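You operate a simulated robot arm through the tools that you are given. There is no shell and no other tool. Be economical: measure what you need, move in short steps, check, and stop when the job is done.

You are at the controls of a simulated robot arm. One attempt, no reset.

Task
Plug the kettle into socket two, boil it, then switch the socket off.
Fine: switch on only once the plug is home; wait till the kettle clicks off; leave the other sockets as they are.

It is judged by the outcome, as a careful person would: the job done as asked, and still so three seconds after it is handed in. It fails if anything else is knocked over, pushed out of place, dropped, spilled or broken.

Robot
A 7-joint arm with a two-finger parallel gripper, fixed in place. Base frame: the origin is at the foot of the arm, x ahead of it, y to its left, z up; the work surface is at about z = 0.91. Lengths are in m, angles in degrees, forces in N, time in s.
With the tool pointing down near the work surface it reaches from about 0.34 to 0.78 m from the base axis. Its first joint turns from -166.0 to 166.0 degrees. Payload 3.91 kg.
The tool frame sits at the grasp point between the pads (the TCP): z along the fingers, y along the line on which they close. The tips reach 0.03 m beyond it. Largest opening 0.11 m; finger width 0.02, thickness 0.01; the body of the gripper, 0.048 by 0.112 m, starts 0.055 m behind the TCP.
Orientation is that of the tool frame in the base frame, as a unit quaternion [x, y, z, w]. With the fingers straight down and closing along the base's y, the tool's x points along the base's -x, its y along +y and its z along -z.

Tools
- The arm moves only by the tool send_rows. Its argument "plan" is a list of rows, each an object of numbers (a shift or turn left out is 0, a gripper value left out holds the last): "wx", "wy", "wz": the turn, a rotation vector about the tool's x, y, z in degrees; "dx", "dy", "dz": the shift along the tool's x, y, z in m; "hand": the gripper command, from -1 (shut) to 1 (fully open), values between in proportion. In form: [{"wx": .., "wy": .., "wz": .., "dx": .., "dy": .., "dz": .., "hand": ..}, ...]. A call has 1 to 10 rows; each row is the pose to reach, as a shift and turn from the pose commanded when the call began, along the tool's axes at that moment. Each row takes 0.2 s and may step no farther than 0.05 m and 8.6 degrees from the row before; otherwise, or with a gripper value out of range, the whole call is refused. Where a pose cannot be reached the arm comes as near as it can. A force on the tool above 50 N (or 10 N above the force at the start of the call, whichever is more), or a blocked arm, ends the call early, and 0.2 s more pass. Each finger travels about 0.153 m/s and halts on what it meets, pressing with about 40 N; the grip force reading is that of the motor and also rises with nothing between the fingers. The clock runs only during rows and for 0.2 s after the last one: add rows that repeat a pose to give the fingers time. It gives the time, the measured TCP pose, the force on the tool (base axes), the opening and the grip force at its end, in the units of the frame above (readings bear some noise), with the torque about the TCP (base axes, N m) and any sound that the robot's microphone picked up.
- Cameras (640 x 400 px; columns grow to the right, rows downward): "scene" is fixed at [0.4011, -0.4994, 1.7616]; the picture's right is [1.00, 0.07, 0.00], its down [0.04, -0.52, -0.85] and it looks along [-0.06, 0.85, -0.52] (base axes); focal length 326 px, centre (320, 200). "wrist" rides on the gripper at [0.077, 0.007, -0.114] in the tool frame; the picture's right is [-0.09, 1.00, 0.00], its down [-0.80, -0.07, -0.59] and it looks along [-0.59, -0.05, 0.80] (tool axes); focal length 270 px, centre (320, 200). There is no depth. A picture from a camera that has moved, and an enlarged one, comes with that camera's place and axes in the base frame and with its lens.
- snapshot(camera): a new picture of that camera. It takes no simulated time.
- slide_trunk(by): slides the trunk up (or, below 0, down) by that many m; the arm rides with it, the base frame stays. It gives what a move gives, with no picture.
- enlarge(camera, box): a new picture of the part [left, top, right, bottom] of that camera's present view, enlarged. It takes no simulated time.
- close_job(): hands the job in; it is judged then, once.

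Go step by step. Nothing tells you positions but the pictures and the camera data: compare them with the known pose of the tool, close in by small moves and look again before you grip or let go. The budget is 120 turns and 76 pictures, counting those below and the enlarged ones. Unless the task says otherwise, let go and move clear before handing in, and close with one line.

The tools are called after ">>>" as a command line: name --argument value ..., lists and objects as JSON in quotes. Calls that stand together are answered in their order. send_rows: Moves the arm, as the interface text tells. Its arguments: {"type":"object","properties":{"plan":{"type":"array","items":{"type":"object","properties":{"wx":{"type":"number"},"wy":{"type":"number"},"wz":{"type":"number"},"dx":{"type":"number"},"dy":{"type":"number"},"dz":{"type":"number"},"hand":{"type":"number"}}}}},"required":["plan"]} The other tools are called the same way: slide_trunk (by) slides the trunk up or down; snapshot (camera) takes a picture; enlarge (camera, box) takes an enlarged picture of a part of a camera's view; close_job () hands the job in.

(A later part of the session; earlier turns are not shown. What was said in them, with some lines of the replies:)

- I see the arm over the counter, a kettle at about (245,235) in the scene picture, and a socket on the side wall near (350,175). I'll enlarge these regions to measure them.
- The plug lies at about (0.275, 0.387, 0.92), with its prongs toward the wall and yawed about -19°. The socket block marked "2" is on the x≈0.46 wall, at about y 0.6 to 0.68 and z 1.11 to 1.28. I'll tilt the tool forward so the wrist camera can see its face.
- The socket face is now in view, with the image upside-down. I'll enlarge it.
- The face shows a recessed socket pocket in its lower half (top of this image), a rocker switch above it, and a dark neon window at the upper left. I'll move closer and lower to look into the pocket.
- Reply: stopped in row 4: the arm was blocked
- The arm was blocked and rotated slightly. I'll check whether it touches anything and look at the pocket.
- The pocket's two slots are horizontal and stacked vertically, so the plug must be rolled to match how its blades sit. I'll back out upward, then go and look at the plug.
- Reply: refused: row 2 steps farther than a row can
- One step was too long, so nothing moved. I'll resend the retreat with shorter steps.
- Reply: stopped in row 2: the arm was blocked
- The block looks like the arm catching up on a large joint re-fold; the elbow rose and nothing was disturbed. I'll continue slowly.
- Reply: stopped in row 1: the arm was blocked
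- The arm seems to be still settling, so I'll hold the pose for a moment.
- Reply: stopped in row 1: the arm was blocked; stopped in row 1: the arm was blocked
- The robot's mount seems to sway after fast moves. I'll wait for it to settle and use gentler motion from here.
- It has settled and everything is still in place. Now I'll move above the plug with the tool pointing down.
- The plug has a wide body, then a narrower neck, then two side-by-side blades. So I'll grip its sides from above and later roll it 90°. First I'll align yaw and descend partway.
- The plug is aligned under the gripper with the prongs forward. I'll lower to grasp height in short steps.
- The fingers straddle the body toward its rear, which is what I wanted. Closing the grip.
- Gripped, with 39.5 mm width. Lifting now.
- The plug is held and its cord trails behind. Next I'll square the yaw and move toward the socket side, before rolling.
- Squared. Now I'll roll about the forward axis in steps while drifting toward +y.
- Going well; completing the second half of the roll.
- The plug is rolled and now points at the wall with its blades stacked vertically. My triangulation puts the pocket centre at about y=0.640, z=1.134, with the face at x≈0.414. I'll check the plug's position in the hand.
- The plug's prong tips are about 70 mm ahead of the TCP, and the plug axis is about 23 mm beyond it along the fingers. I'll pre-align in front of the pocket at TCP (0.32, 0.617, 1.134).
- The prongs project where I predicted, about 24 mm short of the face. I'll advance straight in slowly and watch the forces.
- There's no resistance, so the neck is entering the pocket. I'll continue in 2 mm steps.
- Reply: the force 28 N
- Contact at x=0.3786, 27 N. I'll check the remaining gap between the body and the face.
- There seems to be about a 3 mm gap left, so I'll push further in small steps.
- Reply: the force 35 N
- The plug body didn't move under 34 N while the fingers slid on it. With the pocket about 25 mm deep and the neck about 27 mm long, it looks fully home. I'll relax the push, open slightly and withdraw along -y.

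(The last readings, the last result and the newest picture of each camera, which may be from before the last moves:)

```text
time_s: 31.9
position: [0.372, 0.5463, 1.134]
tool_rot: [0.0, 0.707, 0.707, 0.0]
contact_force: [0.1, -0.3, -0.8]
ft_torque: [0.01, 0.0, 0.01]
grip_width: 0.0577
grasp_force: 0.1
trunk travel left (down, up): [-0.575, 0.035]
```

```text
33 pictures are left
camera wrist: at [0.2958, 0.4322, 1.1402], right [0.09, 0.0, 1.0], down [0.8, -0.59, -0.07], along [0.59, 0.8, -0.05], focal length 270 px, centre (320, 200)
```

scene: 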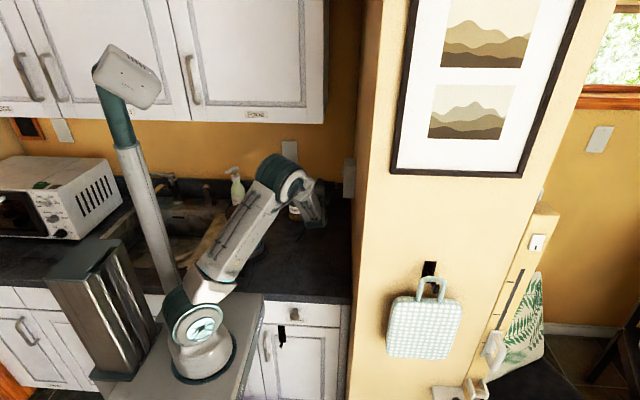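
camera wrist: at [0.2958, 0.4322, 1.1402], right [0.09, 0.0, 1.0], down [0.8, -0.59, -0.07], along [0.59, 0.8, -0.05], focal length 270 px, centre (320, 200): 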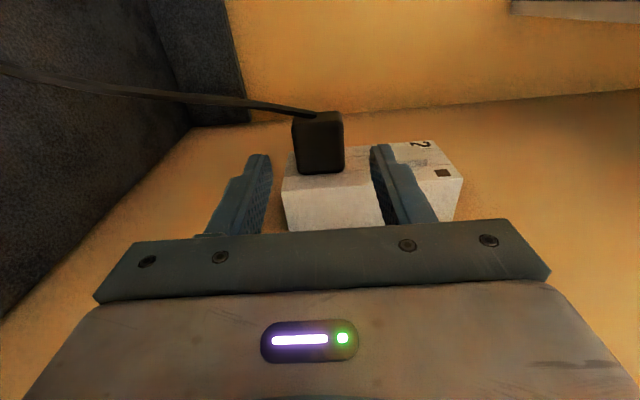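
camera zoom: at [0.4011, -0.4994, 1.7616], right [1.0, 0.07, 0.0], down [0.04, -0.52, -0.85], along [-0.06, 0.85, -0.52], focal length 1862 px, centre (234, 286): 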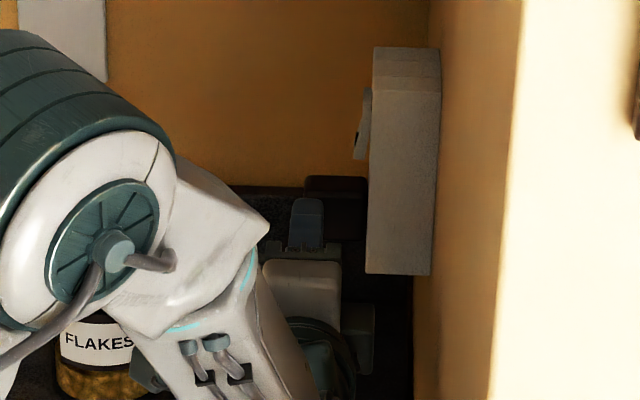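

The plug stays in. I'll enlarge to check the seating and the rocker.

>>> enlarge --camera "wrist" --box '[270, 90, 470, 220]'

```text
3.08 times, centred on (370, 155) of wrist
camera zoom: at [0.2958, 0.4322, 1.1402], right [0.09, 0.0, 1.0], down [0.8, -0.59, -0.07], along [0.59, 0.8, -0.05], focal length 832 px, centre (166, 338)
```

zoom: 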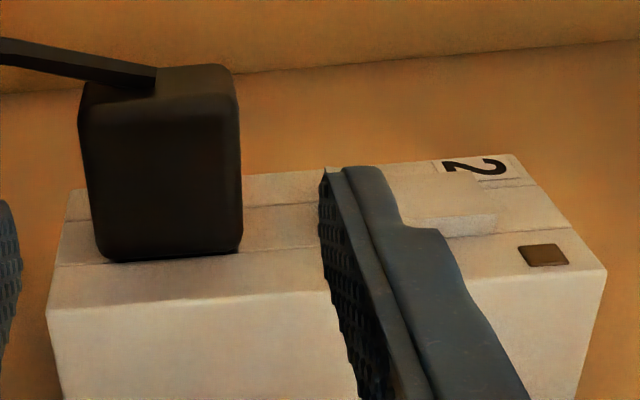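

The plug body sits flush on the face, and the neon is dark (off). The rocker's lower end sticks out, at z≈1.17 to 1.18. I'll close the fingers, raise to that height and bring the fingertips in front of it, still clear.

>>> send_rows --plan '[{"dy": 0.005, "dz": -0.01, "hand": -0.3}, {"dy": 0.02, "dz": -0.01, "hand": -0.7}, {"dy": 0.035, "dz": -0.005, "hand": -1}, {"dy": 0.044, "dz": 0.005, "hand": -1}, {"dy": 0.044, "dz": 0.02}, {"dy": 0.044, "dz": 0.036}, {"dy": 0.044, "dz": 0.052}, {"dy": 0.044, "dz": 0.066}, {"dy": 0.044, "dz": 0.076}, {"dy": 0.044, "dz": 0.076}]'

>>> enlarge --camera "scene" --box '[330, 150, 370, 200]'

>>> enlarge --camera "wrist" --box '[220, 90, 420, 220]'

```text
time_s: 34.1
position: [0.3726, 0.6236, 1.1781]
tool_rot: [0.001, 0.707, 0.707, 0.0]
contact_force: [-0.6, -0.7, 0.8]
ft_torque: [0.0, -0.01, 0.02]
grip_width: 0.0001
grasp_force: 38.6
trunk travel left (down, up): [-0.575, 0.035]
```

```text
8.00 times, centred on (350, 175) of scene
camera zoom: at [0.4011, -0.4994, 1.7616], right [1.0, 0.07, 0.0], down [0.04, -0.52, -0.85], along [-0.06, 0.85, -0.52], focal length 2608 px, centre (80, 400)
```

zoom: 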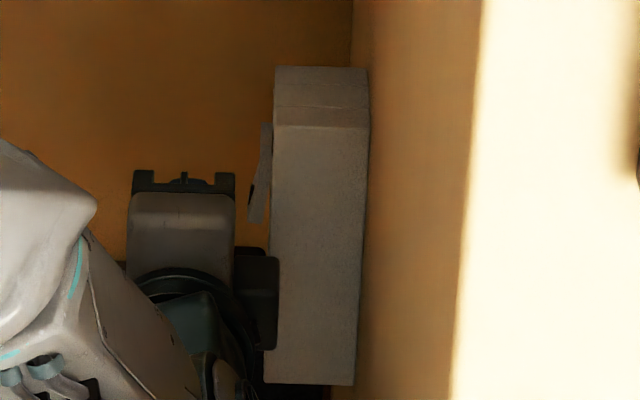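

```text
3.08 times, centred on (320, 155) of wrist
camera zoom: at [0.295, 0.5086, 1.1842], right [0.09, 0.0, 1.0], down [0.8, -0.59, -0.07], along [0.59, 0.8, -0.05], focal length 832 px, centre (320, 338)
```

zoom: 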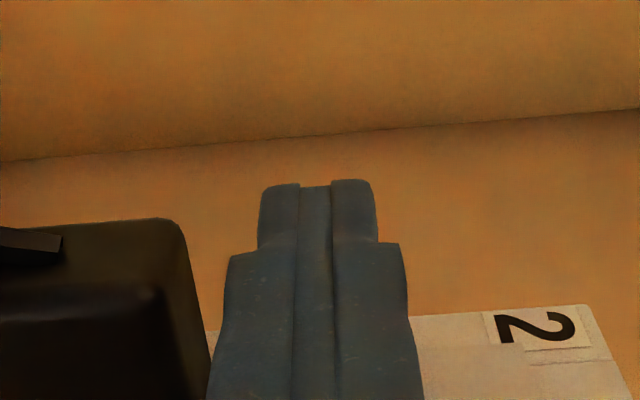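

The fingertips sit in front of the rocker's lower end, above the plug. Pressing in +x gently.

>>> send_rows --plan '[{"dx": -0.005}, {"dx": -0.01}, {"dx": -0.014}, {"dx": -0.017}, {"dx": -0.02}, {"dx": -0.023}, {"dx": -0.026}]'

>>> enlarge --camera "scene" --box '[330, 150, 370, 200]'

```text
time_s: 35.8
position: [0.3953, 0.6225, 1.1764]
tool_rot: [-0.001, 0.707, 0.707, -0.002]
contact_force: [-7.4, -2.8, -1.2]
ft_torque: [0.01, -0.02, 0.01]
grip_width: 0.0001
grasp_force: 37.9
trunk travel left (down, up): [-0.575, 0.035]
```

```text
8.00 times, centred on (350, 175) of scene
camera zoom: at [0.4011, -0.4994, 1.7616], right [1.0, 0.07, 0.0], down [0.04, -0.52, -0.85], along [-0.06, 0.85, -0.52], focal length 2608 px, centre (80, 400)
```

zoom: 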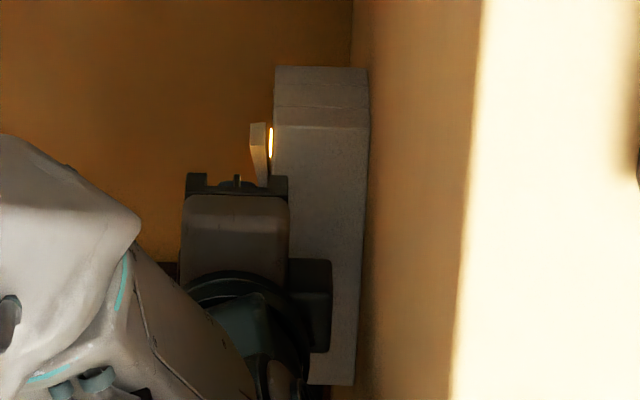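

The rocker flipped and the neon is lit, so the socket is on with the plug home. I'll back off and look at the kettle.

>>> send_rows --plan '[{"dx": 0.01}, {"dx": 0.02}, {"dx": 0.028}, {"dx": 0.03, "dz": -0.012}, {"dx": 0.03, "dz": -0.03}, {"dx": 0.03, "dz": -0.05}, {"dx": 0.03, "dz": -0.07}, {"dx": 0.03, "dz": -0.08}]'

>>> snapshot --camera "scene"

>>> enlarge --camera "wrist" --box '[220, 90, 480, 220]'

```text
time_s: 37.5
position: [0.3695, 0.544, 1.1774]
tool_rot: [0.0, 0.707, 0.708, 0.0]
contact_force: [-0.8, 0.7, -0.4]
ft_torque: [-0.01, 0.0, 0.0]
grip_width: 0.0
grasp_force: 37.7
trunk travel left (down, up): [-0.575, 0.035]
```

```text
28 pictures are left
```

scene: 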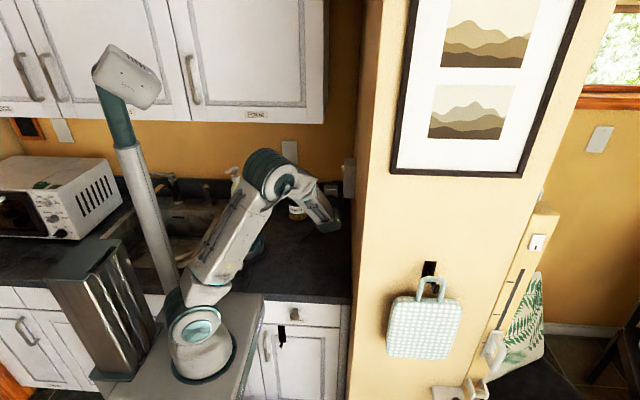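

```text
2.46 times, centred on (350, 155) of wrist
camera zoom: at [0.2915, 0.4287, 1.1827], right [0.09, 0.0, 1.0], down [0.8, -0.59, -0.07], along [0.59, 0.8, -0.05], focal length 665 px, centre (246, 311)
```

zoom: 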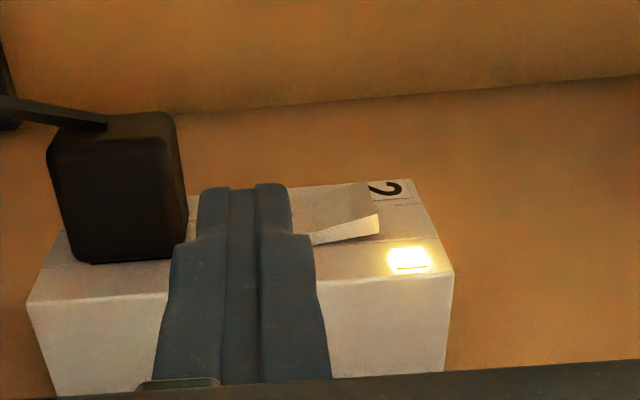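

The socket is on. The kettle is hidden behind the arm, so I'll unroll the wrist and move away to see whether the kettle's own white lever needs pressing.

>>> send_rows --plan '[{"wx": 2, "dx": 0.004, "dy": 0.004, "dz": -0.003}, {"wx": 6, "dx": 0.01, "dy": 0.01, "dz": -0.007}, {"wx": 11, "dx": 0.017, "dy": 0.017, "dz": -0.012}, {"wx": 17, "dx": 0.025, "dy": 0.025, "dz": -0.018}, {"wx": 23, "dx": 0.033, "dy": 0.033, "dz": -0.024}, {"wx": 29, "dx": 0.041, "dy": 0.041, "dz": -0.03}, {"wx": 35, "dx": 0.05, "dy": 0.05, "dz": -0.035}, {"wx": 40, "dx": 0.056, "dy": 0.056, "dz": -0.038}, {"wx": 44, "dx": 0.06, "dy": 0.06, "dz": -0.04}, {"wx": 45, "dx": 0.06, "dy": 0.06, "dz": -0.04}]'

>>> send_rows --plan '[{"wx": 2, "dx": 0.001}, {"wx": 6, "dx": 0.004, "dy": -0.002}, {"wx": 11, "dx": 0.008, "dy": -0.006}, {"wx": 17, "dx": 0.012, "dy": -0.012}, {"wx": 23, "dx": 0.016, "dy": -0.02}, {"wx": 29, "dx": 0.02, "dy": -0.03}, {"wx": 35, "dx": 0.024, "dy": -0.04}, {"wx": 40, "dx": 0.028, "dy": -0.048}, {"wx": 44, "dx": 0.03, "dy": -0.053}, {"wx": 45, "dx": 0.03, "dy": -0.055}]'

>>> snapshot --camera "scene"

```text
time_s: 39.8
position: [0.3093, 0.5025, 1.2389]
tool_rot: [0.001, 0.924, 0.383, 0.001]
contact_force: [0.7, -0.4, 0.6]
ft_torque: [-0.01, 0.01, 0.01]
grip_width: 0.0002
grasp_force: 37.6
trunk travel left (down, up): [-0.575, 0.035]
```

```text
time_s: 42.0
position: [0.2767, 0.4661, 1.1991]
tool_rot: [0.0, 1.0, 0.0, 0.0]
contact_force: [0.1, 1.0, 0.9]
ft_torque: [0.03, -0.01, -0.04]
grip_width: 0.0002
grasp_force: 38.0
trunk travel left (down, up): [-0.575, 0.035]
```

```text
26 pictures are left
```

scene: 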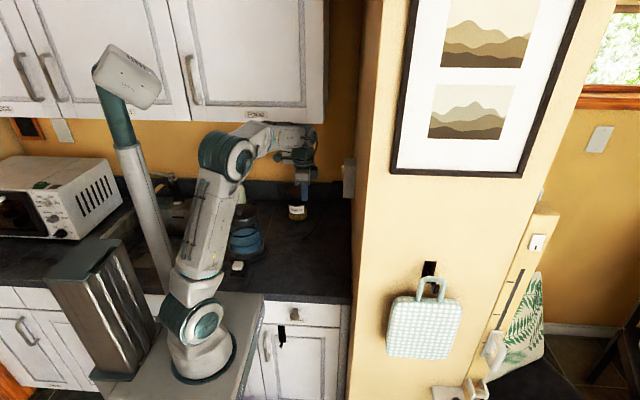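

>>> enlarge --camera "scene" --box '[215, 190, 365, 290]'

```text
4.00 times, centred on (290, 240) of scene
camera zoom: at [0.4011, -0.4994, 1.7616], right [1.0, 0.07, 0.0], down [0.04, -0.52, -0.85], along [-0.06, 0.85, -0.52], focal length 1304 px, centre (440, 40)
```

zoom: 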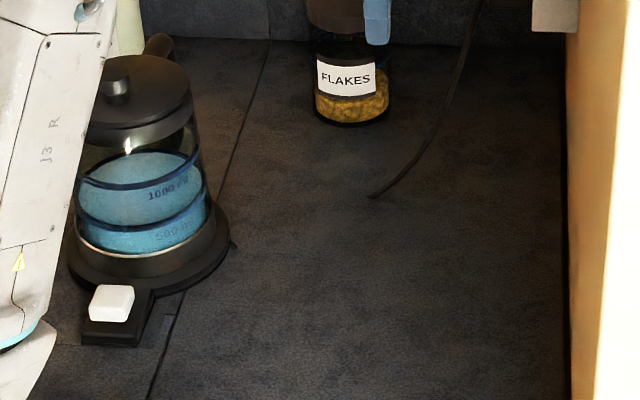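

The kettle has a white lever at its front foot, at about (0.04, 0.365, 0.94), and I see no sign of boiling yet. I'll turn the tool so the wrist camera can look at that lever.

>>> send_rows --plan '[{"wz": -2, "dx": 0.003, "dy": -0.003}, {"wz": -6, "dx": 0.009, "dy": -0.008}, {"wz": -11, "dx": 0.016, "dy": -0.014, "dz": -0.005}, {"wz": -17, "dx": 0.024, "dy": -0.021, "dz": -0.01}, {"wz": -23, "dx": 0.032, "dy": -0.028, "dz": -0.015}, {"wz": -29, "dx": 0.04, "dy": -0.035, "dz": -0.02}, {"wz": -35, "dx": 0.048, "dy": -0.042, "dz": -0.02}, {"wz": -40, "dx": 0.056, "dy": -0.049, "dz": -0.02}, {"wz": -44, "dx": 0.062, "dy": -0.053, "dz": -0.02}, {"wz": -45, "dx": 0.063, "dy": -0.053, "dz": -0.02}]'

```text
time_s: 44.1
position: [0.2153, 0.4119, 1.219]
tool_rot: [-0.383, 0.924, 0.0, 0.0]
contact_force: [0.3, -0.5, -0.1]
ft_torque: [0.02, 0.01, 0.04]
grip_width: 0.0
grasp_force: 37.8
trunk travel left (down, up): [-0.575, 0.035]
```

>>> send_rows --plan '[{"wz": -2, "dx": 0.004}, {"wz": -6, "dx": 0.011}, {"wz": -11, "dx": 0.02}, {"wz": -17, "dx": 0.031}, {"wz": -23, "dx": 0.043, "dy": 0.001}, {"wz": -29, "dx": 0.055, "dy": 0.002}, {"wz": -35, "dx": 0.067, "dy": 0.003}, {"wz": -40, "dx": 0.078, "dy": 0.0035}, {"wz": -44, "dx": 0.085, "dy": 0.0035}, {"wz": -45, "dx": 0.088, "dy": 0.0035}]'

>>> snapshot --camera "wrist"

```text
time_s: 46.4
position: [0.1489, 0.3518, 1.2186]
tool_rot: [0.708, -0.707, 0.0, 0.0]
contact_force: [-0.2, -0.7, -0.2]
ft_torque: [-0.04, 0.02, 0.03]
grip_width: 0.0
grasp_force: 37.7
trunk travel left (down, up): [-0.575, 0.035]
```

```text
24 pictures are left
camera wrist: at [0.1434, 0.2752, 1.3319], right [-1.0, 0.09, 0.0], down [0.07, 0.8, 0.59], along [0.05, 0.59, -0.8], focal length 270 px, centre (320, 200)
```

wrist: 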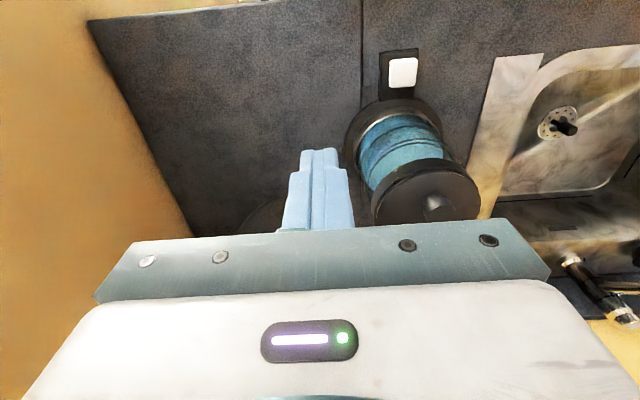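

>>> enlarge --camera "wrist" --box '[330, 30, 490, 230]'

```text
2.00 times, centred on (410, 130) of wrist
camera zoom: at [0.1434, 0.2752, 1.3319], right [-1.0, 0.09, 0.0], down [0.07, 0.8, 0.59], along [0.05, 0.59, -0.8], focal length 541 px, centre (140, 340)
```

zoom: 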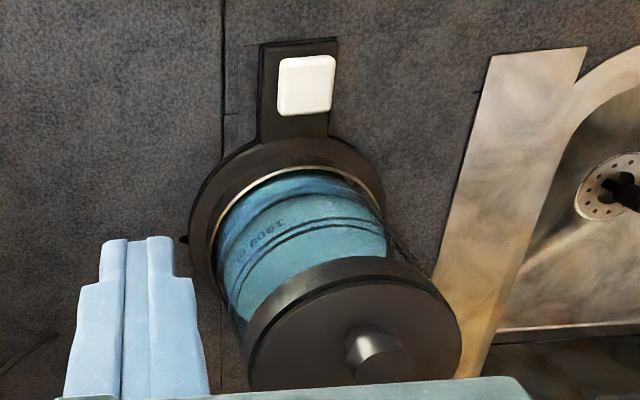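

The lever is a white paddle at (0.039, 0.361) on the kettle's foot, raised, so I'll press it down. To keep the hand clear of the kettle, I'll lean the hand 45° toward +x and come down in stages.

>>> send_rows --plan '[{"wx": -2, "dy": 0.002, "dz": 0.004}, {"wx": -6, "dy": 0.005, "dz": 0.014}, {"wx": -11, "dy": 0.009, "dz": 0.027}, {"wx": -17, "dy": 0.013, "dz": 0.042}, {"wx": -23, "dx": -0.002, "dy": 0.017, "dz": 0.058}, {"wx": -29, "dx": -0.003, "dy": 0.021, "dz": 0.075}, {"wx": -35, "dx": -0.004, "dy": 0.025, "dz": 0.092}, {"wx": -40, "dx": -0.004, "dy": 0.027, "dz": 0.106}, {"wx": -44, "dx": -0.004, "dy": 0.029, "dz": 0.116}, {"wx": -45, "dx": -0.004, "dy": 0.029, "dz": 0.12}]'

>>> snapshot --camera "wrist"

>>> snapshot --camera "scene"

```text
time_s: 48.5
position: [0.1214, 0.3543, 1.1002]
tool_rot: [0.654, -0.653, -0.272, 0.27]
contact_force: [-0.4, -0.2, 0.7]
ft_torque: [0.03, 0.02, 0.01]
grip_width: 0.0001
grasp_force: 37.7
trunk travel left (down, up): [-0.575, 0.035]
```

```text
22 pictures are left
camera wrist: at [0.1977, 0.2779, 1.1839], right [-0.7, 0.09, 0.71], down [0.47, 0.8, 0.37], along [-0.53, 0.59, -0.6], focal length 270 px, centre (320, 200)
```

wrist: 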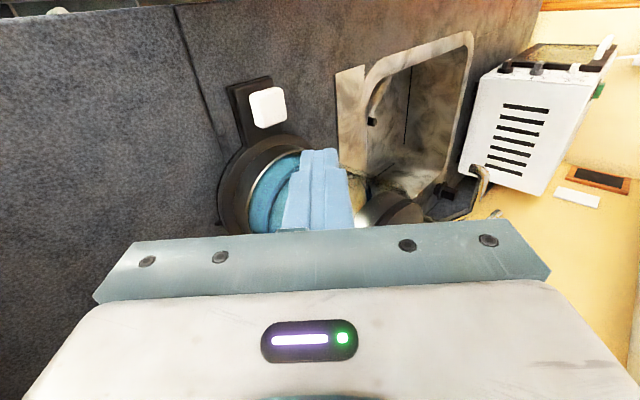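

```text
21 pictures are left
```

scene: 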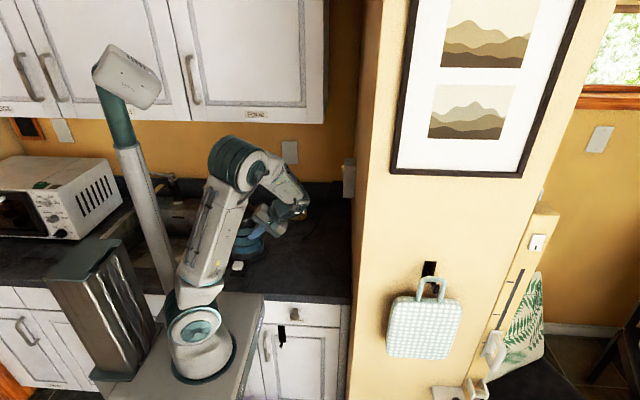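

Continuing down to just above the paddle.

>>> send_rows --plan '[{"dx": -0.001, "dy": -0.003, "dz": 0.012}, {"dx": -0.002, "dy": -0.008, "dz": 0.035}, {"dx": -0.003, "dy": -0.014, "dz": 0.06}, {"dx": -0.004, "dy": -0.02, "dz": 0.085}, {"dx": -0.004, "dy": -0.024, "dz": 0.1}, {"dx": -0.004, "dy": -0.0255, "dz": 0.1075}, {"dx": -0.004, "dy": -0.0255, "dz": 0.1075}]'

>>> enlarge --camera "scene" --box '[210, 200, 310, 290]'

>>> snapshot --camera "wrist"

```text
time_s: 50.1
position: [0.0634, 0.36, 1.0054]
tool_rot: [0.654, -0.653, -0.27, 0.271]
contact_force: [-0.2, 0.8, 0.5]
ft_torque: [0.0, 0.01, -0.01]
grip_width: 0.0
grasp_force: 37.8
trunk travel left (down, up): [-0.575, 0.035]
```

```text
4.44 times, centred on (260, 245) of scene
camera zoom: at [0.4011, -0.4994, 1.7616], right [1.0, 0.07, 0.0], down [0.04, -0.52, -0.85], along [-0.06, 0.85, -0.52], focal length 1449 px, centre (587, 0)
```

zoom: 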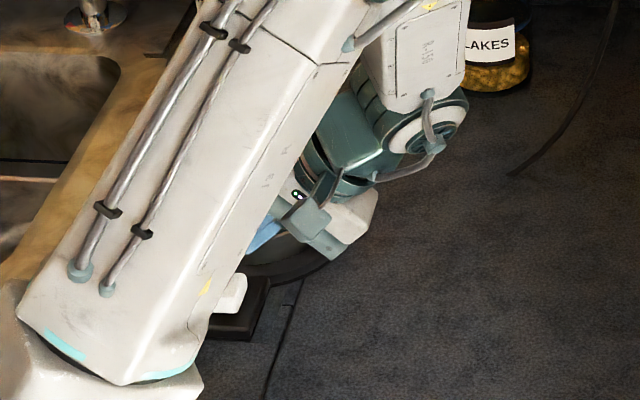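

```text
19 pictures are left
camera wrist: at [0.1401, 0.2827, 1.0897], right [-0.7, 0.09, 0.7], down [0.47, 0.8, 0.37], along [-0.53, 0.59, -0.61], focal length 270 px, centre (320, 200)
```

wrist: 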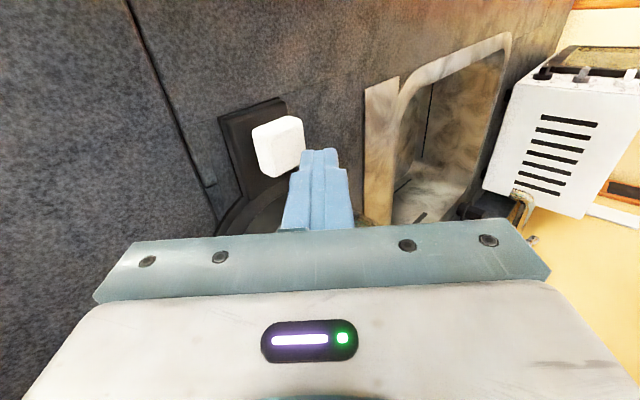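

The tip is directly above the paddle, about 35 mm up. Descending vertically in small steps.

>>> send_rows --plan '[{"dy": -0.006, "dz": 0.006}, {"dy": -0.012, "dz": 0.012}, {"dy": -0.017, "dz": 0.017}, {"dy": -0.02, "dz": 0.02}, {"dy": -0.023, "dz": 0.023}, {"dy": -0.026, "dz": 0.026}, {"dy": -0.028, "dz": 0.028}]'

>>> snapshot --camera "wrist"

```text
time_s: 51.8
position: [0.0643, 0.3602, 0.9665]
tool_rot: [0.653, -0.653, -0.271, 0.27]
contact_force: [1.5, 3.6, 20.0]
ft_torque: [0.09, 0.21, -0.06]
grip_width: 0.0
grasp_force: 37.2
trunk travel left (down, up): [-0.575, 0.035]
```

```text
18 pictures are left
camera wrist: at [0.1407, 0.2829, 1.0501], right [-0.7, 0.09, 0.71], down [0.47, 0.8, 0.37], along [-0.53, 0.59, -0.6], focal length 270 px, centre (320, 200)
```

wrist: 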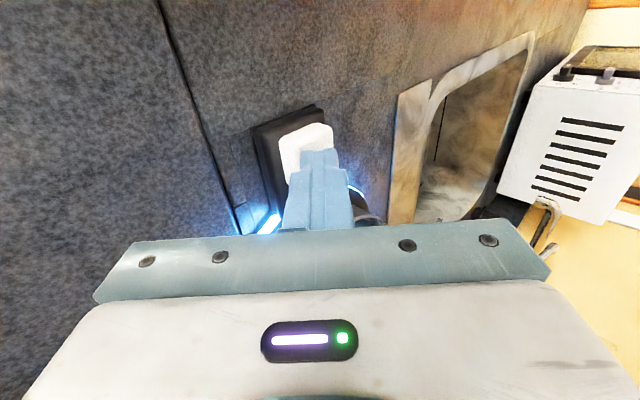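

A blue light came on at the kettle base, so the paddle is down. I'll lift off and check that it stays on.

>>> send_rows --plan '[{"dy": 0.005, "dz": -0.005}, {"dy": 0.012, "dz": -0.012}, {"dy": 0.024, "dz": -0.024}, {"dy": 0.034, "dz": -0.034}, {"dy": 0.036, "dz": -0.055}, {"dy": 0.036, "dz": -0.085}, {"dy": 0.036, "dz": -0.115}, {"dy": 0.036, "dz": -0.14}]'

>>> snapshot --camera "wrist"

```text
time_s: 53.5
position: [0.1372, 0.3607, 1.0908]
tool_rot: [-0.653, 0.654, 0.27, -0.271]
contact_force: [-0.2, 0.1, 1.1]
ft_torque: [-0.01, 0.0, -0.03]
grip_width: 0.0
grasp_force: 37.5
trunk travel left (down, up): [-0.575, 0.035]
```

```text
17 pictures are left
camera wrist: at [0.2142, 0.2835, 1.1757], right [-0.7, 0.09, 0.7], down [0.47, 0.8, 0.37], along [-0.53, 0.59, -0.61], focal length 270 px, centre (320, 200)
```

wrist: 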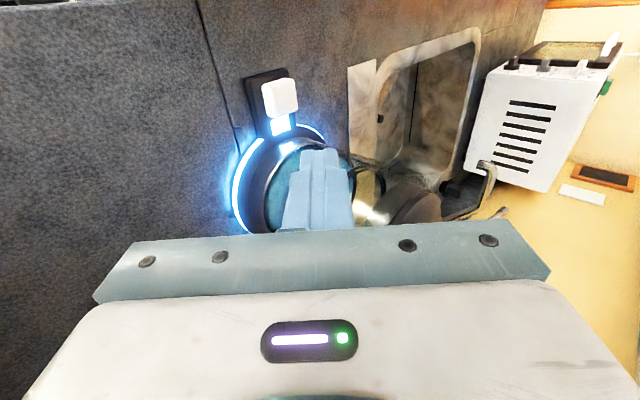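

The kettle is on with its blue ring lit. While it heats I'll retrace back toward the socket, starting by leaning back upright.

>>> send_rows --plan '[{"wx": 2, "dy": 0.004, "dz": -0.005}, {"wx": 6, "dx": 0.001, "dy": 0.011, "dz": -0.013}, {"wx": 11, "dx": 0.002, "dy": 0.02, "dz": -0.024}, {"wx": 17, "dx": 0.003, "dy": 0.031, "dz": -0.037}, {"wx": 23, "dx": 0.004, "dy": 0.042, "dz": -0.051}, {"wx": 29, "dx": 0.006, "dy": 0.053, "dz": -0.065}, {"wx": 35, "dx": 0.007, "dy": 0.064, "dz": -0.078}, {"wx": 40, "dx": 0.008, "dy": 0.073, "dz": -0.089}, {"wx": 44, "dx": 0.009, "dy": 0.08, "dz": -0.097}, {"wx": 45, "dx": 0.009, "dy": 0.0827, "dz": -0.0997}]'

>>> send_rows --plan '[{"wz": 2, "dx": -0.003, "dy": -0.003}, {"wz": 6, "dx": -0.008, "dy": -0.008}, {"wz": 11, "dx": -0.014, "dy": -0.015}, {"wz": 17, "dx": -0.022, "dy": -0.023}, {"wz": 23, "dx": -0.03, "dy": -0.032}, {"wz": 29, "dx": -0.038, "dy": -0.041}, {"wz": 35, "dx": -0.046, "dy": -0.05}, {"wz": 40, "dx": -0.053, "dy": -0.058}, {"wz": 44, "dx": -0.058, "dy": -0.064}, {"wz": 45, "dx": -0.06, "dy": -0.066}]'

```text
time_s: 55.8
position: [0.1492, 0.3522, 1.2184]
tool_rot: [0.708, -0.707, 0.0, 0.0]
contact_force: [-0.5, -0.8, -0.2]
ft_torque: [-0.01, -0.02, 0.02]
grip_width: 0.0
grasp_force: 37.9
trunk travel left (down, up): [-0.575, 0.035]
```

```text
time_s: 58.0
position: [0.214, 0.4097, 1.2184]
tool_rot: [-0.383, 0.924, 0.0, 0.0]
contact_force: [0.2, -0.2, -0.7]
ft_torque: [-0.02, -0.01, 0.02]
grip_width: 0.0
grasp_force: 37.9
trunk travel left (down, up): [-0.575, 0.035]
```

>>> send_rows --plan '[{"wz": 2, "dx": -0.004}, {"wz": 6, "dx": -0.011}, {"wz": 11, "dx": -0.02, "dz": 0.003}, {"wz": 17, "dx": -0.031, "dz": 0.006}, {"wz": 23, "dx": -0.042, "dy": -0.002, "dz": 0.009}, {"wz": 29, "dx": -0.053, "dy": -0.003, "dz": 0.012}, {"wz": 35, "dx": -0.064, "dy": -0.004, "dz": 0.015}, {"wz": 40, "dx": -0.074, "dy": -0.005, "dz": 0.018}, {"wz": 44, "dx": -0.081, "dy": -0.005, "dz": 0.018}, {"wz": 45, "dx": -0.084, "dy": -0.005, "dz": 0.018}]'

>>> send_rows --plan '[{"wx": -2, "dx": -0.001}, {"wx": -6, "dx": -0.004, "dy": 0.003, "dz": -0.003}, {"wx": -11, "dx": -0.008, "dy": 0.007, "dz": -0.008}, {"wx": -17, "dx": -0.012, "dy": 0.012, "dz": -0.014}, {"wx": -23, "dx": -0.016, "dy": 0.017, "dz": -0.02}, {"wx": -29, "dx": -0.02, "dy": 0.022, "dz": -0.026}, {"wx": -35, "dx": -0.025, "dy": 0.028, "dz": -0.032}, {"wx": -40, "dx": -0.029, "dy": 0.033, "dz": -0.037}, {"wx": -44, "dx": -0.031, "dy": 0.036, "dz": -0.04}, {"wx": -45, "dx": -0.032, "dy": 0.037, "dz": -0.04}]'

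>>> snapshot --camera "scene"

```text
time_s: 60.1
position: [0.2772, 0.4663, 1.1998]
tool_rot: [0.001, 1.0, 0.0, 0.0]
contact_force: [0.0, 0.3, 0.3]
ft_torque: [-0.04, 0.01, 0.01]
grip_width: 0.0
grasp_force: 37.6
trunk travel left (down, up): [-0.575, 0.035]
```

```text
time_s: 62.4
position: [0.3097, 0.5038, 1.2412]
tool_rot: [0.0, 0.923, 0.384, 0.001]
contact_force: [-0.7, 0.7, 0.4]
ft_torque: [-0.02, 0.0, 0.01]
grip_width: 0.0
grasp_force: 37.0
trunk travel left (down, up): [-0.575, 0.035]
```

```text
16 pictures are left
```

scene: 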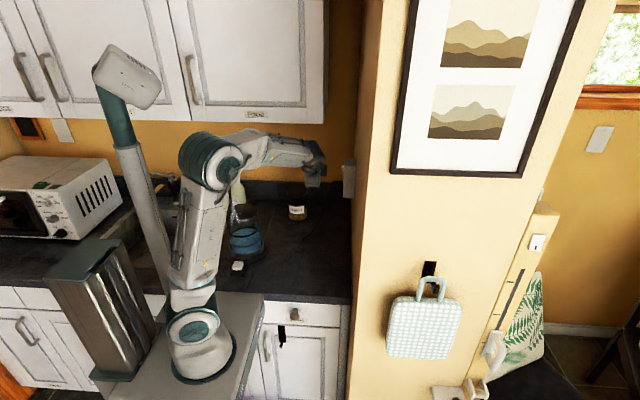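

The kettle is visible from this pose. I'll check its light and wait here.

>>> enlarge --camera "scene" --box '[215, 190, 365, 290]'

>>> send_rows --plan '[{}, {}, {}, {}, {}, {}, {}, {}, {}, {}]'

>>> send_rows --plan '[{}, {}, {}, {}, {}, {}, {}, {}, {}, {}]'

>>> send_rows --plan '[{}, {}, {}, {}, {}, {}, {}, {}, {}, {}]'

>>> send_rows --plan '[{}, {}, {}, {}, {}, {}, {}, {}, {}, {}]'

```text
4.00 times, centred on (290, 240) of scene
camera zoom: at [0.4011, -0.4994, 1.7616], right [1.0, 0.07, 0.0], down [0.04, -0.52, -0.85], along [-0.06, 0.85, -0.52], focal length 1304 px, centre (440, 40)
```

zoom: 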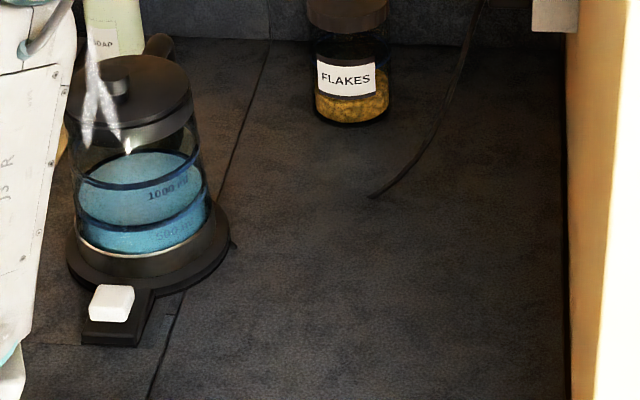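

```text
time_s: 64.5
position: [0.3101, 0.5035, 1.2404]
tool_rot: [0.0, 0.924, 0.383, 0.0]
contact_force: [-1.2, 0.2, 0.7]
ft_torque: [-0.02, 0.0, 0.02]
grip_width: 0.0001
grasp_force: 37.7
trunk travel left (down, up): [-0.575, 0.035]
```

```text
time_s: 66.8
position: [0.3102, 0.5025, 1.2406]
tool_rot: [0.0, 0.924, 0.383, 0.0]
contact_force: [0.0, 0.3, -1.0]
ft_torque: [0.01, -0.04, -0.02]
grip_width: 0.0002
grasp_force: 37.8
trunk travel left (down, up): [-0.575, 0.035]
```

```text
time_s: 69.0
position: [0.3099, 0.5029, 1.2402]
tool_rot: [0.0, 0.924, 0.383, -0.001]
contact_force: [0.2, 0.5, 0.0]
ft_torque: [0.03, 0.0, 0.0]
grip_width: 0.0
grasp_force: 37.8
trunk travel left (down, up): [-0.575, 0.035]
```

```text
time_s: 71.2
position: [0.3109, 0.5028, 1.2421]
tool_rot: [0.0, 0.924, 0.383, 0.0]
contact_force: [0.4, 0.1, 0.2]
ft_torque: [0.0, 0.0, 0.01]
grip_width: 0.0
grasp_force: 37.7
trunk travel left (down, up): [-0.575, 0.035]
```

At t=62 there was steam but the blue ring was no longer visible, and no click was reported. I'll look again now.

>>> enlarge --camera "scene" --box '[215, 160, 365, 290]'

>>> enlarge --camera "scene" --box '[330, 150, 370, 200]'

```text
3.08 times, centred on (290, 225) of scene
camera zoom: at [0.4011, -0.4994, 1.7616], right [1.0, 0.07, 0.0], down [0.04, -0.52, -0.85], along [-0.06, 0.85, -0.52], focal length 1003 px, centre (412, 123)
```

zoom: 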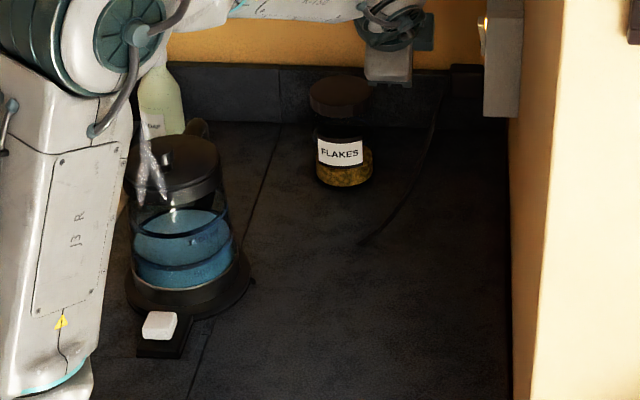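

```text
8.00 times, centred on (350, 175) of scene
camera zoom: at [0.4011, -0.4994, 1.7616], right [1.0, 0.07, 0.0], down [0.04, -0.52, -0.85], along [-0.06, 0.85, -0.52], focal length 2608 px, centre (80, 400)
```

zoom: 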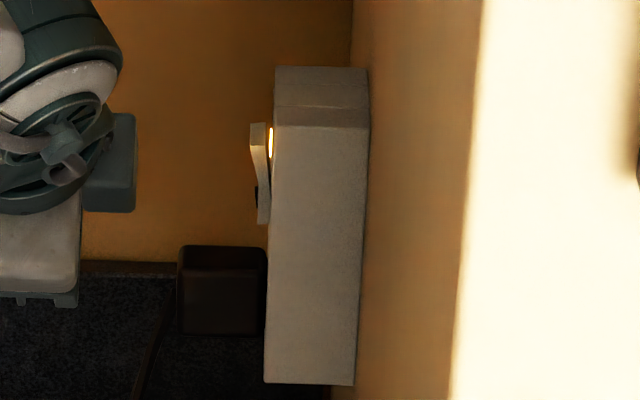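

The socket neon is still on and there's steam, but no click has been heard. I'll keep listening before acting.

>>> send_rows --plan '[{}, {}, {}, {}, {}, {}, {}, {}, {}, {}]'

>>> send_rows --plan '[{}, {}, {}, {}, {}, {}, {}, {}, {}, {}]'

>>> send_rows --plan '[{}, {}, {}, {}, {}, {}, {}, {}, {}, {}]'

>>> send_rows --plan '[{}, {}, {}, {}, {}, {}, {}, {}, {}, {}]'

>>> send_rows --plan '[{}, {}, {}, {}, {}, {}, {}, {}, {}, {}]'

>>> send_rows --plan '[{}, {}, {}, {}, {}, {}, {}, {}, {}, {}]'

>>> enlarge --camera "scene" --box '[215, 190, 285, 290]'

```text
time_s: 73.3
position: [0.3093, 0.5028, 1.2403]
tool_rot: [-0.001, 0.924, 0.382, 0.0]
contact_force: [0.1, 0.8, 0.8]
ft_torque: [0.01, 0.0, 0.01]
grip_width: 0.0002
grasp_force: 37.1
trunk travel left (down, up): [-0.575, 0.035]
```

```text
time_s: 75.5
position: [0.3108, 0.5028, 1.2408]
tool_rot: [0.0, 0.924, 0.382, 0.001]
contact_force: [-0.1, 0.1, 0.6]
ft_torque: [0.01, 0.0, 0.03]
grip_width: 0.0002
grasp_force: 38.1
trunk travel left (down, up): [-0.575, 0.035]
```

```text
time_s: 77.8
position: [0.3093, 0.5026, 1.2408]
tool_rot: [0.0, 0.924, 0.383, 0.0]
contact_force: [1.2, -0.6, -0.6]
ft_torque: [-0.01, 0.03, 0.0]
grip_width: 0.0
grasp_force: 37.4
trunk travel left (down, up): [-0.575, 0.035]
```

```text
time_s: 80.0
position: [0.3097, 0.5029, 1.241]
tool_rot: [0.0, 0.924, 0.383, 0.0]
contact_force: [-0.5, -0.6, -0.2]
ft_torque: [-0.02, 0.02, -0.04]
grip_width: 0.0001
grasp_force: 38.0
trunk travel left (down, up): [-0.575, 0.035]
```

```text
time_s: 82.2
position: [0.3105, 0.5028, 1.2404]
tool_rot: [0.001, 0.924, 0.383, 0.0]
contact_force: [0.8, 0.3, -0.2]
ft_torque: [0.0, 0.01, 0.0]
grip_width: 0.0
grasp_force: 38.1
trunk travel left (down, up): [-0.575, 0.035]
```

```text
time_s: 84.3
position: [0.3107, 0.5038, 1.2402]
tool_rot: [0.001, 0.924, 0.383, 0.001]
contact_force: [0.0, 0.4, -0.3]
ft_torque: [-0.01, 0.02, -0.01]
grip_width: 0.0
grasp_force: 37.1
trunk travel left (down, up): [-0.575, 0.035]
```

```text
4.00 times, centred on (250, 240) of scene
camera zoom: at [0.4011, -0.4994, 1.7616], right [1.0, 0.07, 0.0], down [0.04, -0.52, -0.85], along [-0.06, 0.85, -0.52], focal length 1304 px, centre (600, 40)
```

zoom: 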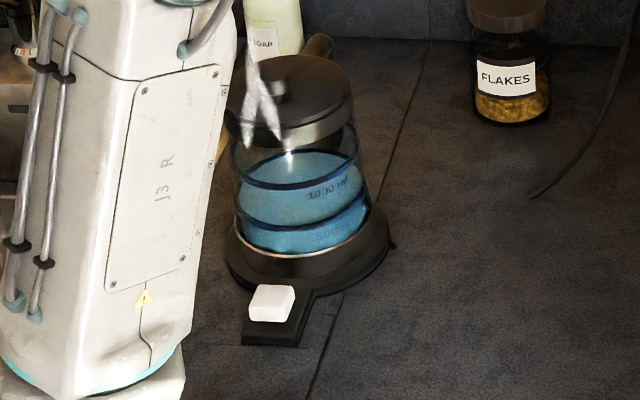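

No click has been reported, the ring looks dark and steam is rising. To be sure of the kettle's state, I'll go back to the earlier viewing pose and compare.

>>> send_rows --plan '[{"wx": 2, "dx": 0.001}, {"wx": 6, "dx": 0.004, "dy": -0.002}, {"wx": 11, "dx": 0.008, "dy": -0.006}, {"wx": 17, "dx": 0.012, "dy": -0.012}, {"wx": 23, "dx": 0.016, "dy": -0.02}, {"wx": 29, "dx": 0.02, "dy": -0.03}, {"wx": 35, "dx": 0.024, "dy": -0.04}, {"wx": 40, "dx": 0.028, "dy": -0.048}, {"wx": 44, "dx": 0.03, "dy": -0.053}, {"wx": 45, "dx": 0.033, "dy": -0.055}]'

>>> send_rows --plan '[{"wz": -2, "dx": 0.003, "dy": -0.003}, {"wz": -6, "dx": 0.009, "dy": -0.008}, {"wz": -11, "dx": 0.016, "dy": -0.014, "dz": -0.005}, {"wz": -17, "dx": 0.024, "dy": -0.021, "dz": -0.01}, {"wz": -23, "dx": 0.032, "dy": -0.028, "dz": -0.015}, {"wz": -29, "dx": 0.04, "dy": -0.035, "dz": -0.02}, {"wz": -35, "dx": 0.048, "dy": -0.042, "dz": -0.02}, {"wz": -40, "dx": 0.056, "dy": -0.049, "dz": -0.02}, {"wz": -44, "dx": 0.062, "dy": -0.053, "dz": -0.02}, {"wz": -45, "dx": 0.063, "dy": -0.053, "dz": -0.02}]'

>>> send_rows --plan '[{"wz": -2, "dx": 0.004}, {"wz": -6, "dx": 0.011}, {"wz": -11, "dx": 0.02}, {"wz": -17, "dx": 0.031}, {"wz": -23, "dx": 0.043, "dy": 0.001}, {"wz": -29, "dx": 0.055, "dy": 0.002}, {"wz": -35, "dx": 0.067, "dy": 0.003}, {"wz": -40, "dx": 0.078, "dy": 0.0035}, {"wz": -44, "dx": 0.085, "dy": 0.0035}, {"wz": -45, "dx": 0.088, "dy": 0.0035}]'

>>> enlarge --camera "wrist" --box '[330, 30, 490, 230]'

```text
time_s: 86.5
position: [0.2776, 0.4636, 1.2023]
tool_rot: [0.001, 1.0, 0.0, 0.0]
contact_force: [-0.3, -0.1, -0.7]
ft_torque: [-0.01, -0.01, -0.03]
grip_width: 0.0
grasp_force: 37.4
trunk travel left (down, up): [-0.575, 0.035]
```

```text
time_s: 88.8
position: [0.2154, 0.4109, 1.2226]
tool_rot: [-0.383, 0.924, 0.0, 0.0]
contact_force: [0.1, -0.2, 0.7]
ft_torque: [0.01, -0.01, 0.0]
grip_width: 0.0001
grasp_force: 37.8
trunk travel left (down, up): [-0.575, 0.035]
```

```text
time_s: 91.0
position: [0.1484, 0.3511, 1.2221]
tool_rot: [0.707, -0.707, 0.0, 0.0]
contact_force: [0.3, 0.4, 0.3]
ft_torque: [0.0, -0.01, 0.01]
grip_width: 0.0
grasp_force: 37.7
trunk travel left (down, up): [-0.575, 0.035]
```

```text
2.00 times, centred on (410, 130) of wrist
camera zoom: at [0.1422, 0.2747, 1.3352], right [-1.0, 0.09, 0.0], down [0.07, 0.8, 0.59], along [0.05, 0.59, -0.8], focal length 541 px, centre (140, 340)
```

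zoom: 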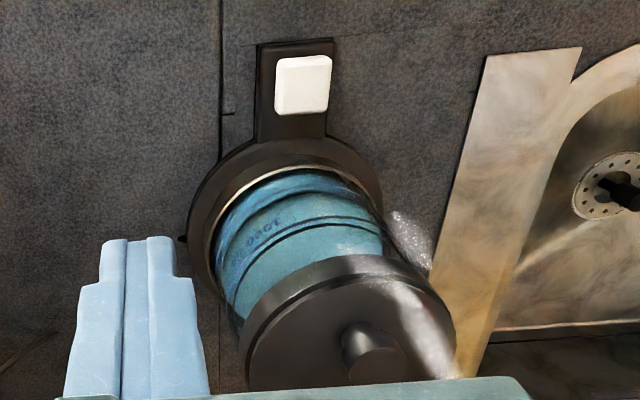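

The ring is dark, the paddle has popped back up and steam is rising. The kettle has boiled and switched itself off. Now I'll return to the socket to switch it off.

>>> send_rows --plan '[{"wz": 2, "dx": -0.003, "dy": -0.003}, {"wz": 6, "dx": -0.008, "dy": -0.008}, {"wz": 11, "dx": -0.014, "dy": -0.015}, {"wz": 17, "dx": -0.022, "dy": -0.023}, {"wz": 23, "dx": -0.03, "dy": -0.032}, {"wz": 29, "dx": -0.038, "dy": -0.041}, {"wz": 35, "dx": -0.046, "dy": -0.05}, {"wz": 40, "dx": -0.053, "dy": -0.058}, {"wz": 44, "dx": -0.058, "dy": -0.064}, {"wz": 45, "dx": -0.06, "dy": -0.066}]'

>>> send_rows --plan '[{"wz": 2, "dx": -0.004}, {"wz": 6, "dx": -0.011}, {"wz": 11, "dx": -0.02, "dz": 0.003}, {"wz": 17, "dx": -0.031, "dz": 0.006}, {"wz": 23, "dx": -0.042, "dy": -0.002, "dz": 0.009}, {"wz": 29, "dx": -0.053, "dy": -0.003, "dz": 0.012}, {"wz": 35, "dx": -0.064, "dy": -0.004, "dz": 0.015}, {"wz": 40, "dx": -0.074, "dy": -0.005, "dz": 0.018}, {"wz": 44, "dx": -0.081, "dy": -0.005, "dz": 0.018}, {"wz": 45, "dx": -0.084, "dy": -0.005, "dz": 0.018}]'

>>> send_rows --plan '[{"wx": -2, "dx": -0.001}, {"wx": -6, "dx": -0.004, "dy": 0.003, "dz": -0.003}, {"wx": -11, "dx": -0.008, "dy": 0.007, "dz": -0.008}, {"wx": -17, "dx": -0.012, "dy": 0.012, "dz": -0.014}, {"wx": -23, "dx": -0.016, "dy": 0.017, "dz": -0.02}, {"wx": -29, "dx": -0.02, "dy": 0.022, "dz": -0.026}, {"wx": -35, "dx": -0.025, "dy": 0.028, "dz": -0.032}, {"wx": -40, "dx": -0.029, "dy": 0.033, "dz": -0.037}, {"wx": -44, "dx": -0.031, "dy": 0.036, "dz": -0.04}, {"wx": -45, "dx": -0.032, "dy": 0.037, "dz": -0.04}]'

```text
time_s: 93.2
position: [0.2162, 0.4111, 1.2217]
tool_rot: [-0.383, 0.924, 0.0, 0.0]
contact_force: [0.1, -0.2, 0.1]
ft_torque: [-0.02, -0.01, 0.03]
grip_width: 0.0
grasp_force: 37.7
trunk travel left (down, up): [-0.575, 0.035]
```

```text
time_s: 95.3
position: [0.2779, 0.4665, 1.204]
tool_rot: [0.002, 1.0, 0.0, 0.0]
contact_force: [-0.6, 0.4, 0.0]
ft_torque: [0.0, 0.0, -0.01]
grip_width: 0.0
grasp_force: 37.4
trunk travel left (down, up): [-0.575, 0.035]
```

```text
time_s: 97.5
position: [0.3102, 0.5052, 1.2439]
tool_rot: [0.0, 0.923, 0.384, 0.0]
contact_force: [0.7, 0.4, -0.5]
ft_torque: [-0.03, -0.04, -0.01]
grip_width: 0.0003
grasp_force: 37.5
trunk travel left (down, up): [-0.575, 0.035]
```

>>> send_rows --plan '[{"wx": -2, "dx": -0.003, "dz": 0.003}, {"wx": -6, "dx": -0.008, "dz": 0.008}, {"wx": -11, "dx": -0.014, "dy": 0.001, "dz": 0.014}, {"wx": -17, "dx": -0.022, "dy": 0.002, "dz": 0.021}, {"wx": -23, "dx": -0.03, "dy": 0.003, "dz": 0.029}, {"wx": -29, "dx": -0.038, "dy": 0.004, "dz": 0.037}, {"wx": -35, "dx": -0.045, "dy": 0.004, "dz": 0.044}, {"wx": -40, "dx": -0.051, "dy": 0.004, "dz": 0.049}, {"wx": -44, "dx": -0.055, "dy": 0.004, "dz": 0.0523}, {"wx": -45, "dx": -0.055, "dy": 0.004, "dz": 0.0523}]'

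```text
time_s: 99.8
position: [0.3663, 0.5445, 1.2101]
tool_rot: [0.0, 0.706, 0.708, 0.0]
contact_force: [-0.8, 0.0, -0.2]
ft_torque: [0.02, -0.03, 0.01]
grip_width: 0.0001
grasp_force: 37.8
trunk travel left (down, up): [-0.575, 0.035]
```

Now I'll bring the fingertips in front of the rocker's raised upper end.

>>> send_rows --plan '[{"dy": 0.001, "dz": 0.01}, {"dy": 0.003, "dz": 0.025}, {"dy": 0.003, "dz": 0.042}, {"dy": 0.003, "dz": 0.058}, {"dy": 0.003, "dz": 0.07}, {"dy": 0.003, "dz": 0.077}, {"dy": 0.003, "dz": 0.077}]'

>>> enlarge --camera "scene" --box '[330, 150, 370, 200]'

```text
time_s: 101.3
position: [0.3648, 0.6206, 1.2138]
tool_rot: [0.0, 0.707, 0.707, 0.0]
contact_force: [0.2, 0.1, -0.1]
ft_torque: [-0.01, 0.01, 0.01]
grip_width: 0.0001
grasp_force: 37.8
trunk travel left (down, up): [-0.575, 0.035]
```

```text
8.00 times, centred on (350, 175) of scene
camera zoom: at [0.4011, -0.4994, 1.7616], right [1.0, 0.07, 0.0], down [0.04, -0.52, -0.85], along [-0.06, 0.85, -0.52], focal length 2608 px, centre (80, 400)
```

zoom: 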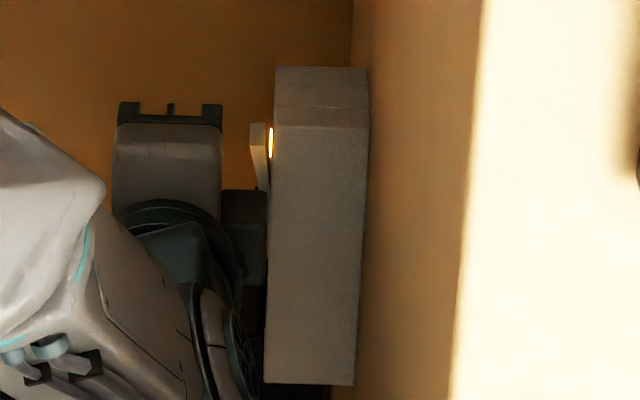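

Pressing the upper end.

>>> send_rows --plan '[{"dx": -0.008}, {"dx": -0.015}, {"dx": -0.021}, {"dx": -0.025}, {"dx": -0.028}, {"dx": -0.031}, {"dx": -0.034}]'

>>> enlarge --camera "scene" --box '[330, 150, 370, 200]'

```text
time_s: 103.0
position: [0.3944, 0.6226, 1.2127]
tool_rot: [-0.002, 0.707, 0.707, -0.001]
contact_force: [-12.1, -3.3, -3.2]
ft_torque: [0.0, 0.08, 0.0]
grip_width: 0.0
grasp_force: 37.9
trunk travel left (down, up): [-0.575, 0.035]
```

```text
8.00 times, centred on (350, 175) of scene
camera zoom: at [0.4011, -0.4994, 1.7616], right [1.0, 0.07, 0.0], down [0.04, -0.52, -0.85], along [-0.06, 0.85, -0.52], focal length 2608 px, centre (80, 400)
```

zoom: 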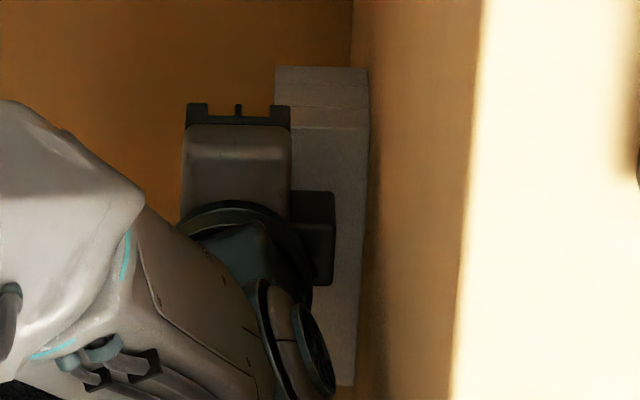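

Contact was made with a 12 N reading. I'll back off, withdraw and check the neon and rocker.

>>> send_rows --plan '[{"dx": 0.01}, {"dx": 0.02}, {"dx": 0.028}, {"dx": 0.03, "dz": -0.012}, {"dx": 0.032, "dz": -0.03}, {"dx": 0.034, "dz": -0.05}, {"dx": 0.036, "dz": -0.07}, {"dx": 0.04, "dz": -0.085}]'

>>> enlarge --camera "scene" --box '[330, 150, 370, 200]'

>>> enlarge --camera "wrist" --box '[180, 90, 480, 240]'

```text
time_s: 104.8
position: [0.3589, 0.5372, 1.2136]
tool_rot: [0.0, 0.706, 0.708, 0.001]
contact_force: [0.2, -0.7, -0.5]
ft_torque: [0.01, 0.01, 0.02]
grip_width: 0.0
grasp_force: 37.8
trunk travel left (down, up): [-0.575, 0.035]
```

```text
8.00 times, centred on (350, 175) of scene
camera zoom: at [0.4011, -0.4994, 1.7616], right [1.0, 0.07, 0.0], down [0.04, -0.52, -0.85], along [-0.06, 0.85, -0.52], focal length 2608 px, centre (80, 400)
```

zoom: 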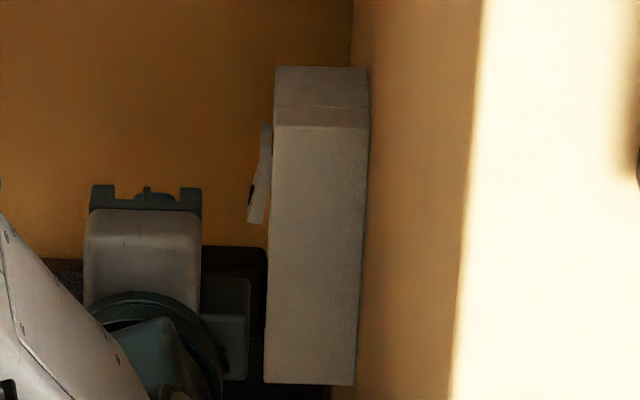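

```text
2.13 times, centred on (330, 165) of wrist
camera zoom: at [0.2818, 0.4223, 1.2193], right [0.09, 0.0, 1.0], down [0.8, -0.59, -0.07], along [0.59, 0.8, -0.05], focal length 577 px, centre (299, 275)
```

zoom: 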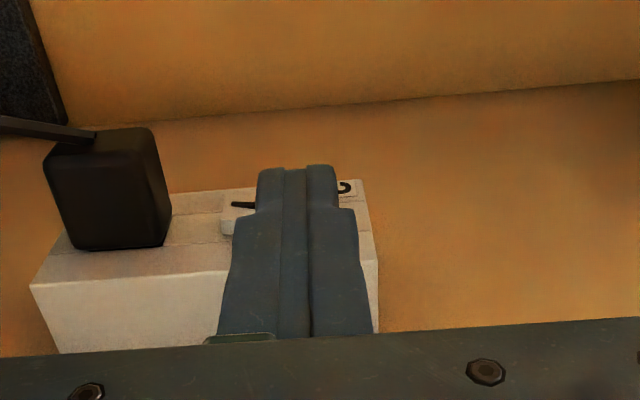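

The rocker has flipped back, the neon is out and the plug is still home. I'll move clear and take a final look.

>>> send_rows --plan '[{"wx": 2, "dx": 0.004, "dy": 0.003, "dz": -0.003}, {"wx": 6, "dx": 0.01, "dy": 0.007, "dz": -0.007}, {"wx": 11, "dx": 0.017, "dy": 0.011, "dz": -0.012}, {"wx": 17, "dx": 0.025, "dy": 0.016, "dz": -0.018}, {"wx": 23, "dx": 0.033, "dy": 0.02, "dz": -0.024}, {"wx": 29, "dx": 0.041, "dy": 0.024, "dz": -0.03}, {"wx": 35, "dx": 0.046, "dy": 0.027, "dz": -0.035}, {"wx": 40, "dx": 0.05, "dy": 0.03, "dz": -0.038}, {"wx": 44, "dx": 0.05, "dy": 0.03, "dz": -0.04}, {"wx": 45, "dx": 0.05, "dy": 0.03, "dz": -0.04}]'

>>> enlarge --camera "scene" --box '[190, 140, 390, 290]'

```text
time_s: 107.0
position: [0.3076, 0.4962, 1.2426]
tool_rot: [0.001, 0.924, 0.383, 0.0]
contact_force: [0.5, 0.5, -0.7]
ft_torque: [-0.05, 0.0, -0.01]
grip_width: 0.0
grasp_force: 38.3
trunk travel left (down, up): [-0.575, 0.035]
```

```text
2.67 times, centred on (290, 215) of scene
camera zoom: at [0.4011, -0.4994, 1.7616], right [1.0, 0.07, 0.0], down [0.04, -0.52, -0.85], along [-0.06, 0.85, -0.52], focal length 869 px, centre (400, 160)
```

zoom: 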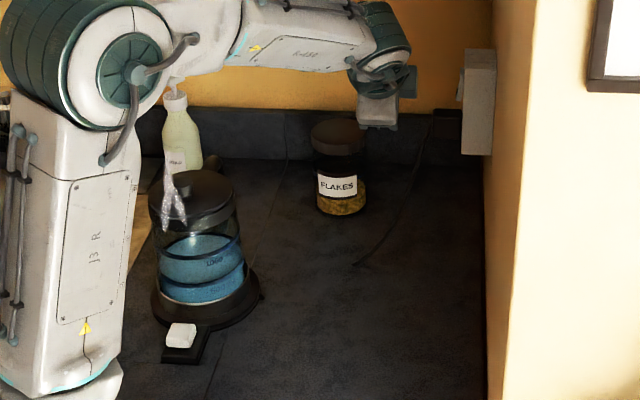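

Everything is in place: the plug is in socket two, the switch is off, and the kettle has boiled and switched itself off. Handing in.

>>> close_job

```text
The job is handed in.
```

The kettle is plugged into socket two, boiled, and the socket is switched off again. I never heard the click; I judged it had clicked off because its light was out, its lever had popped back up and it was steaming.
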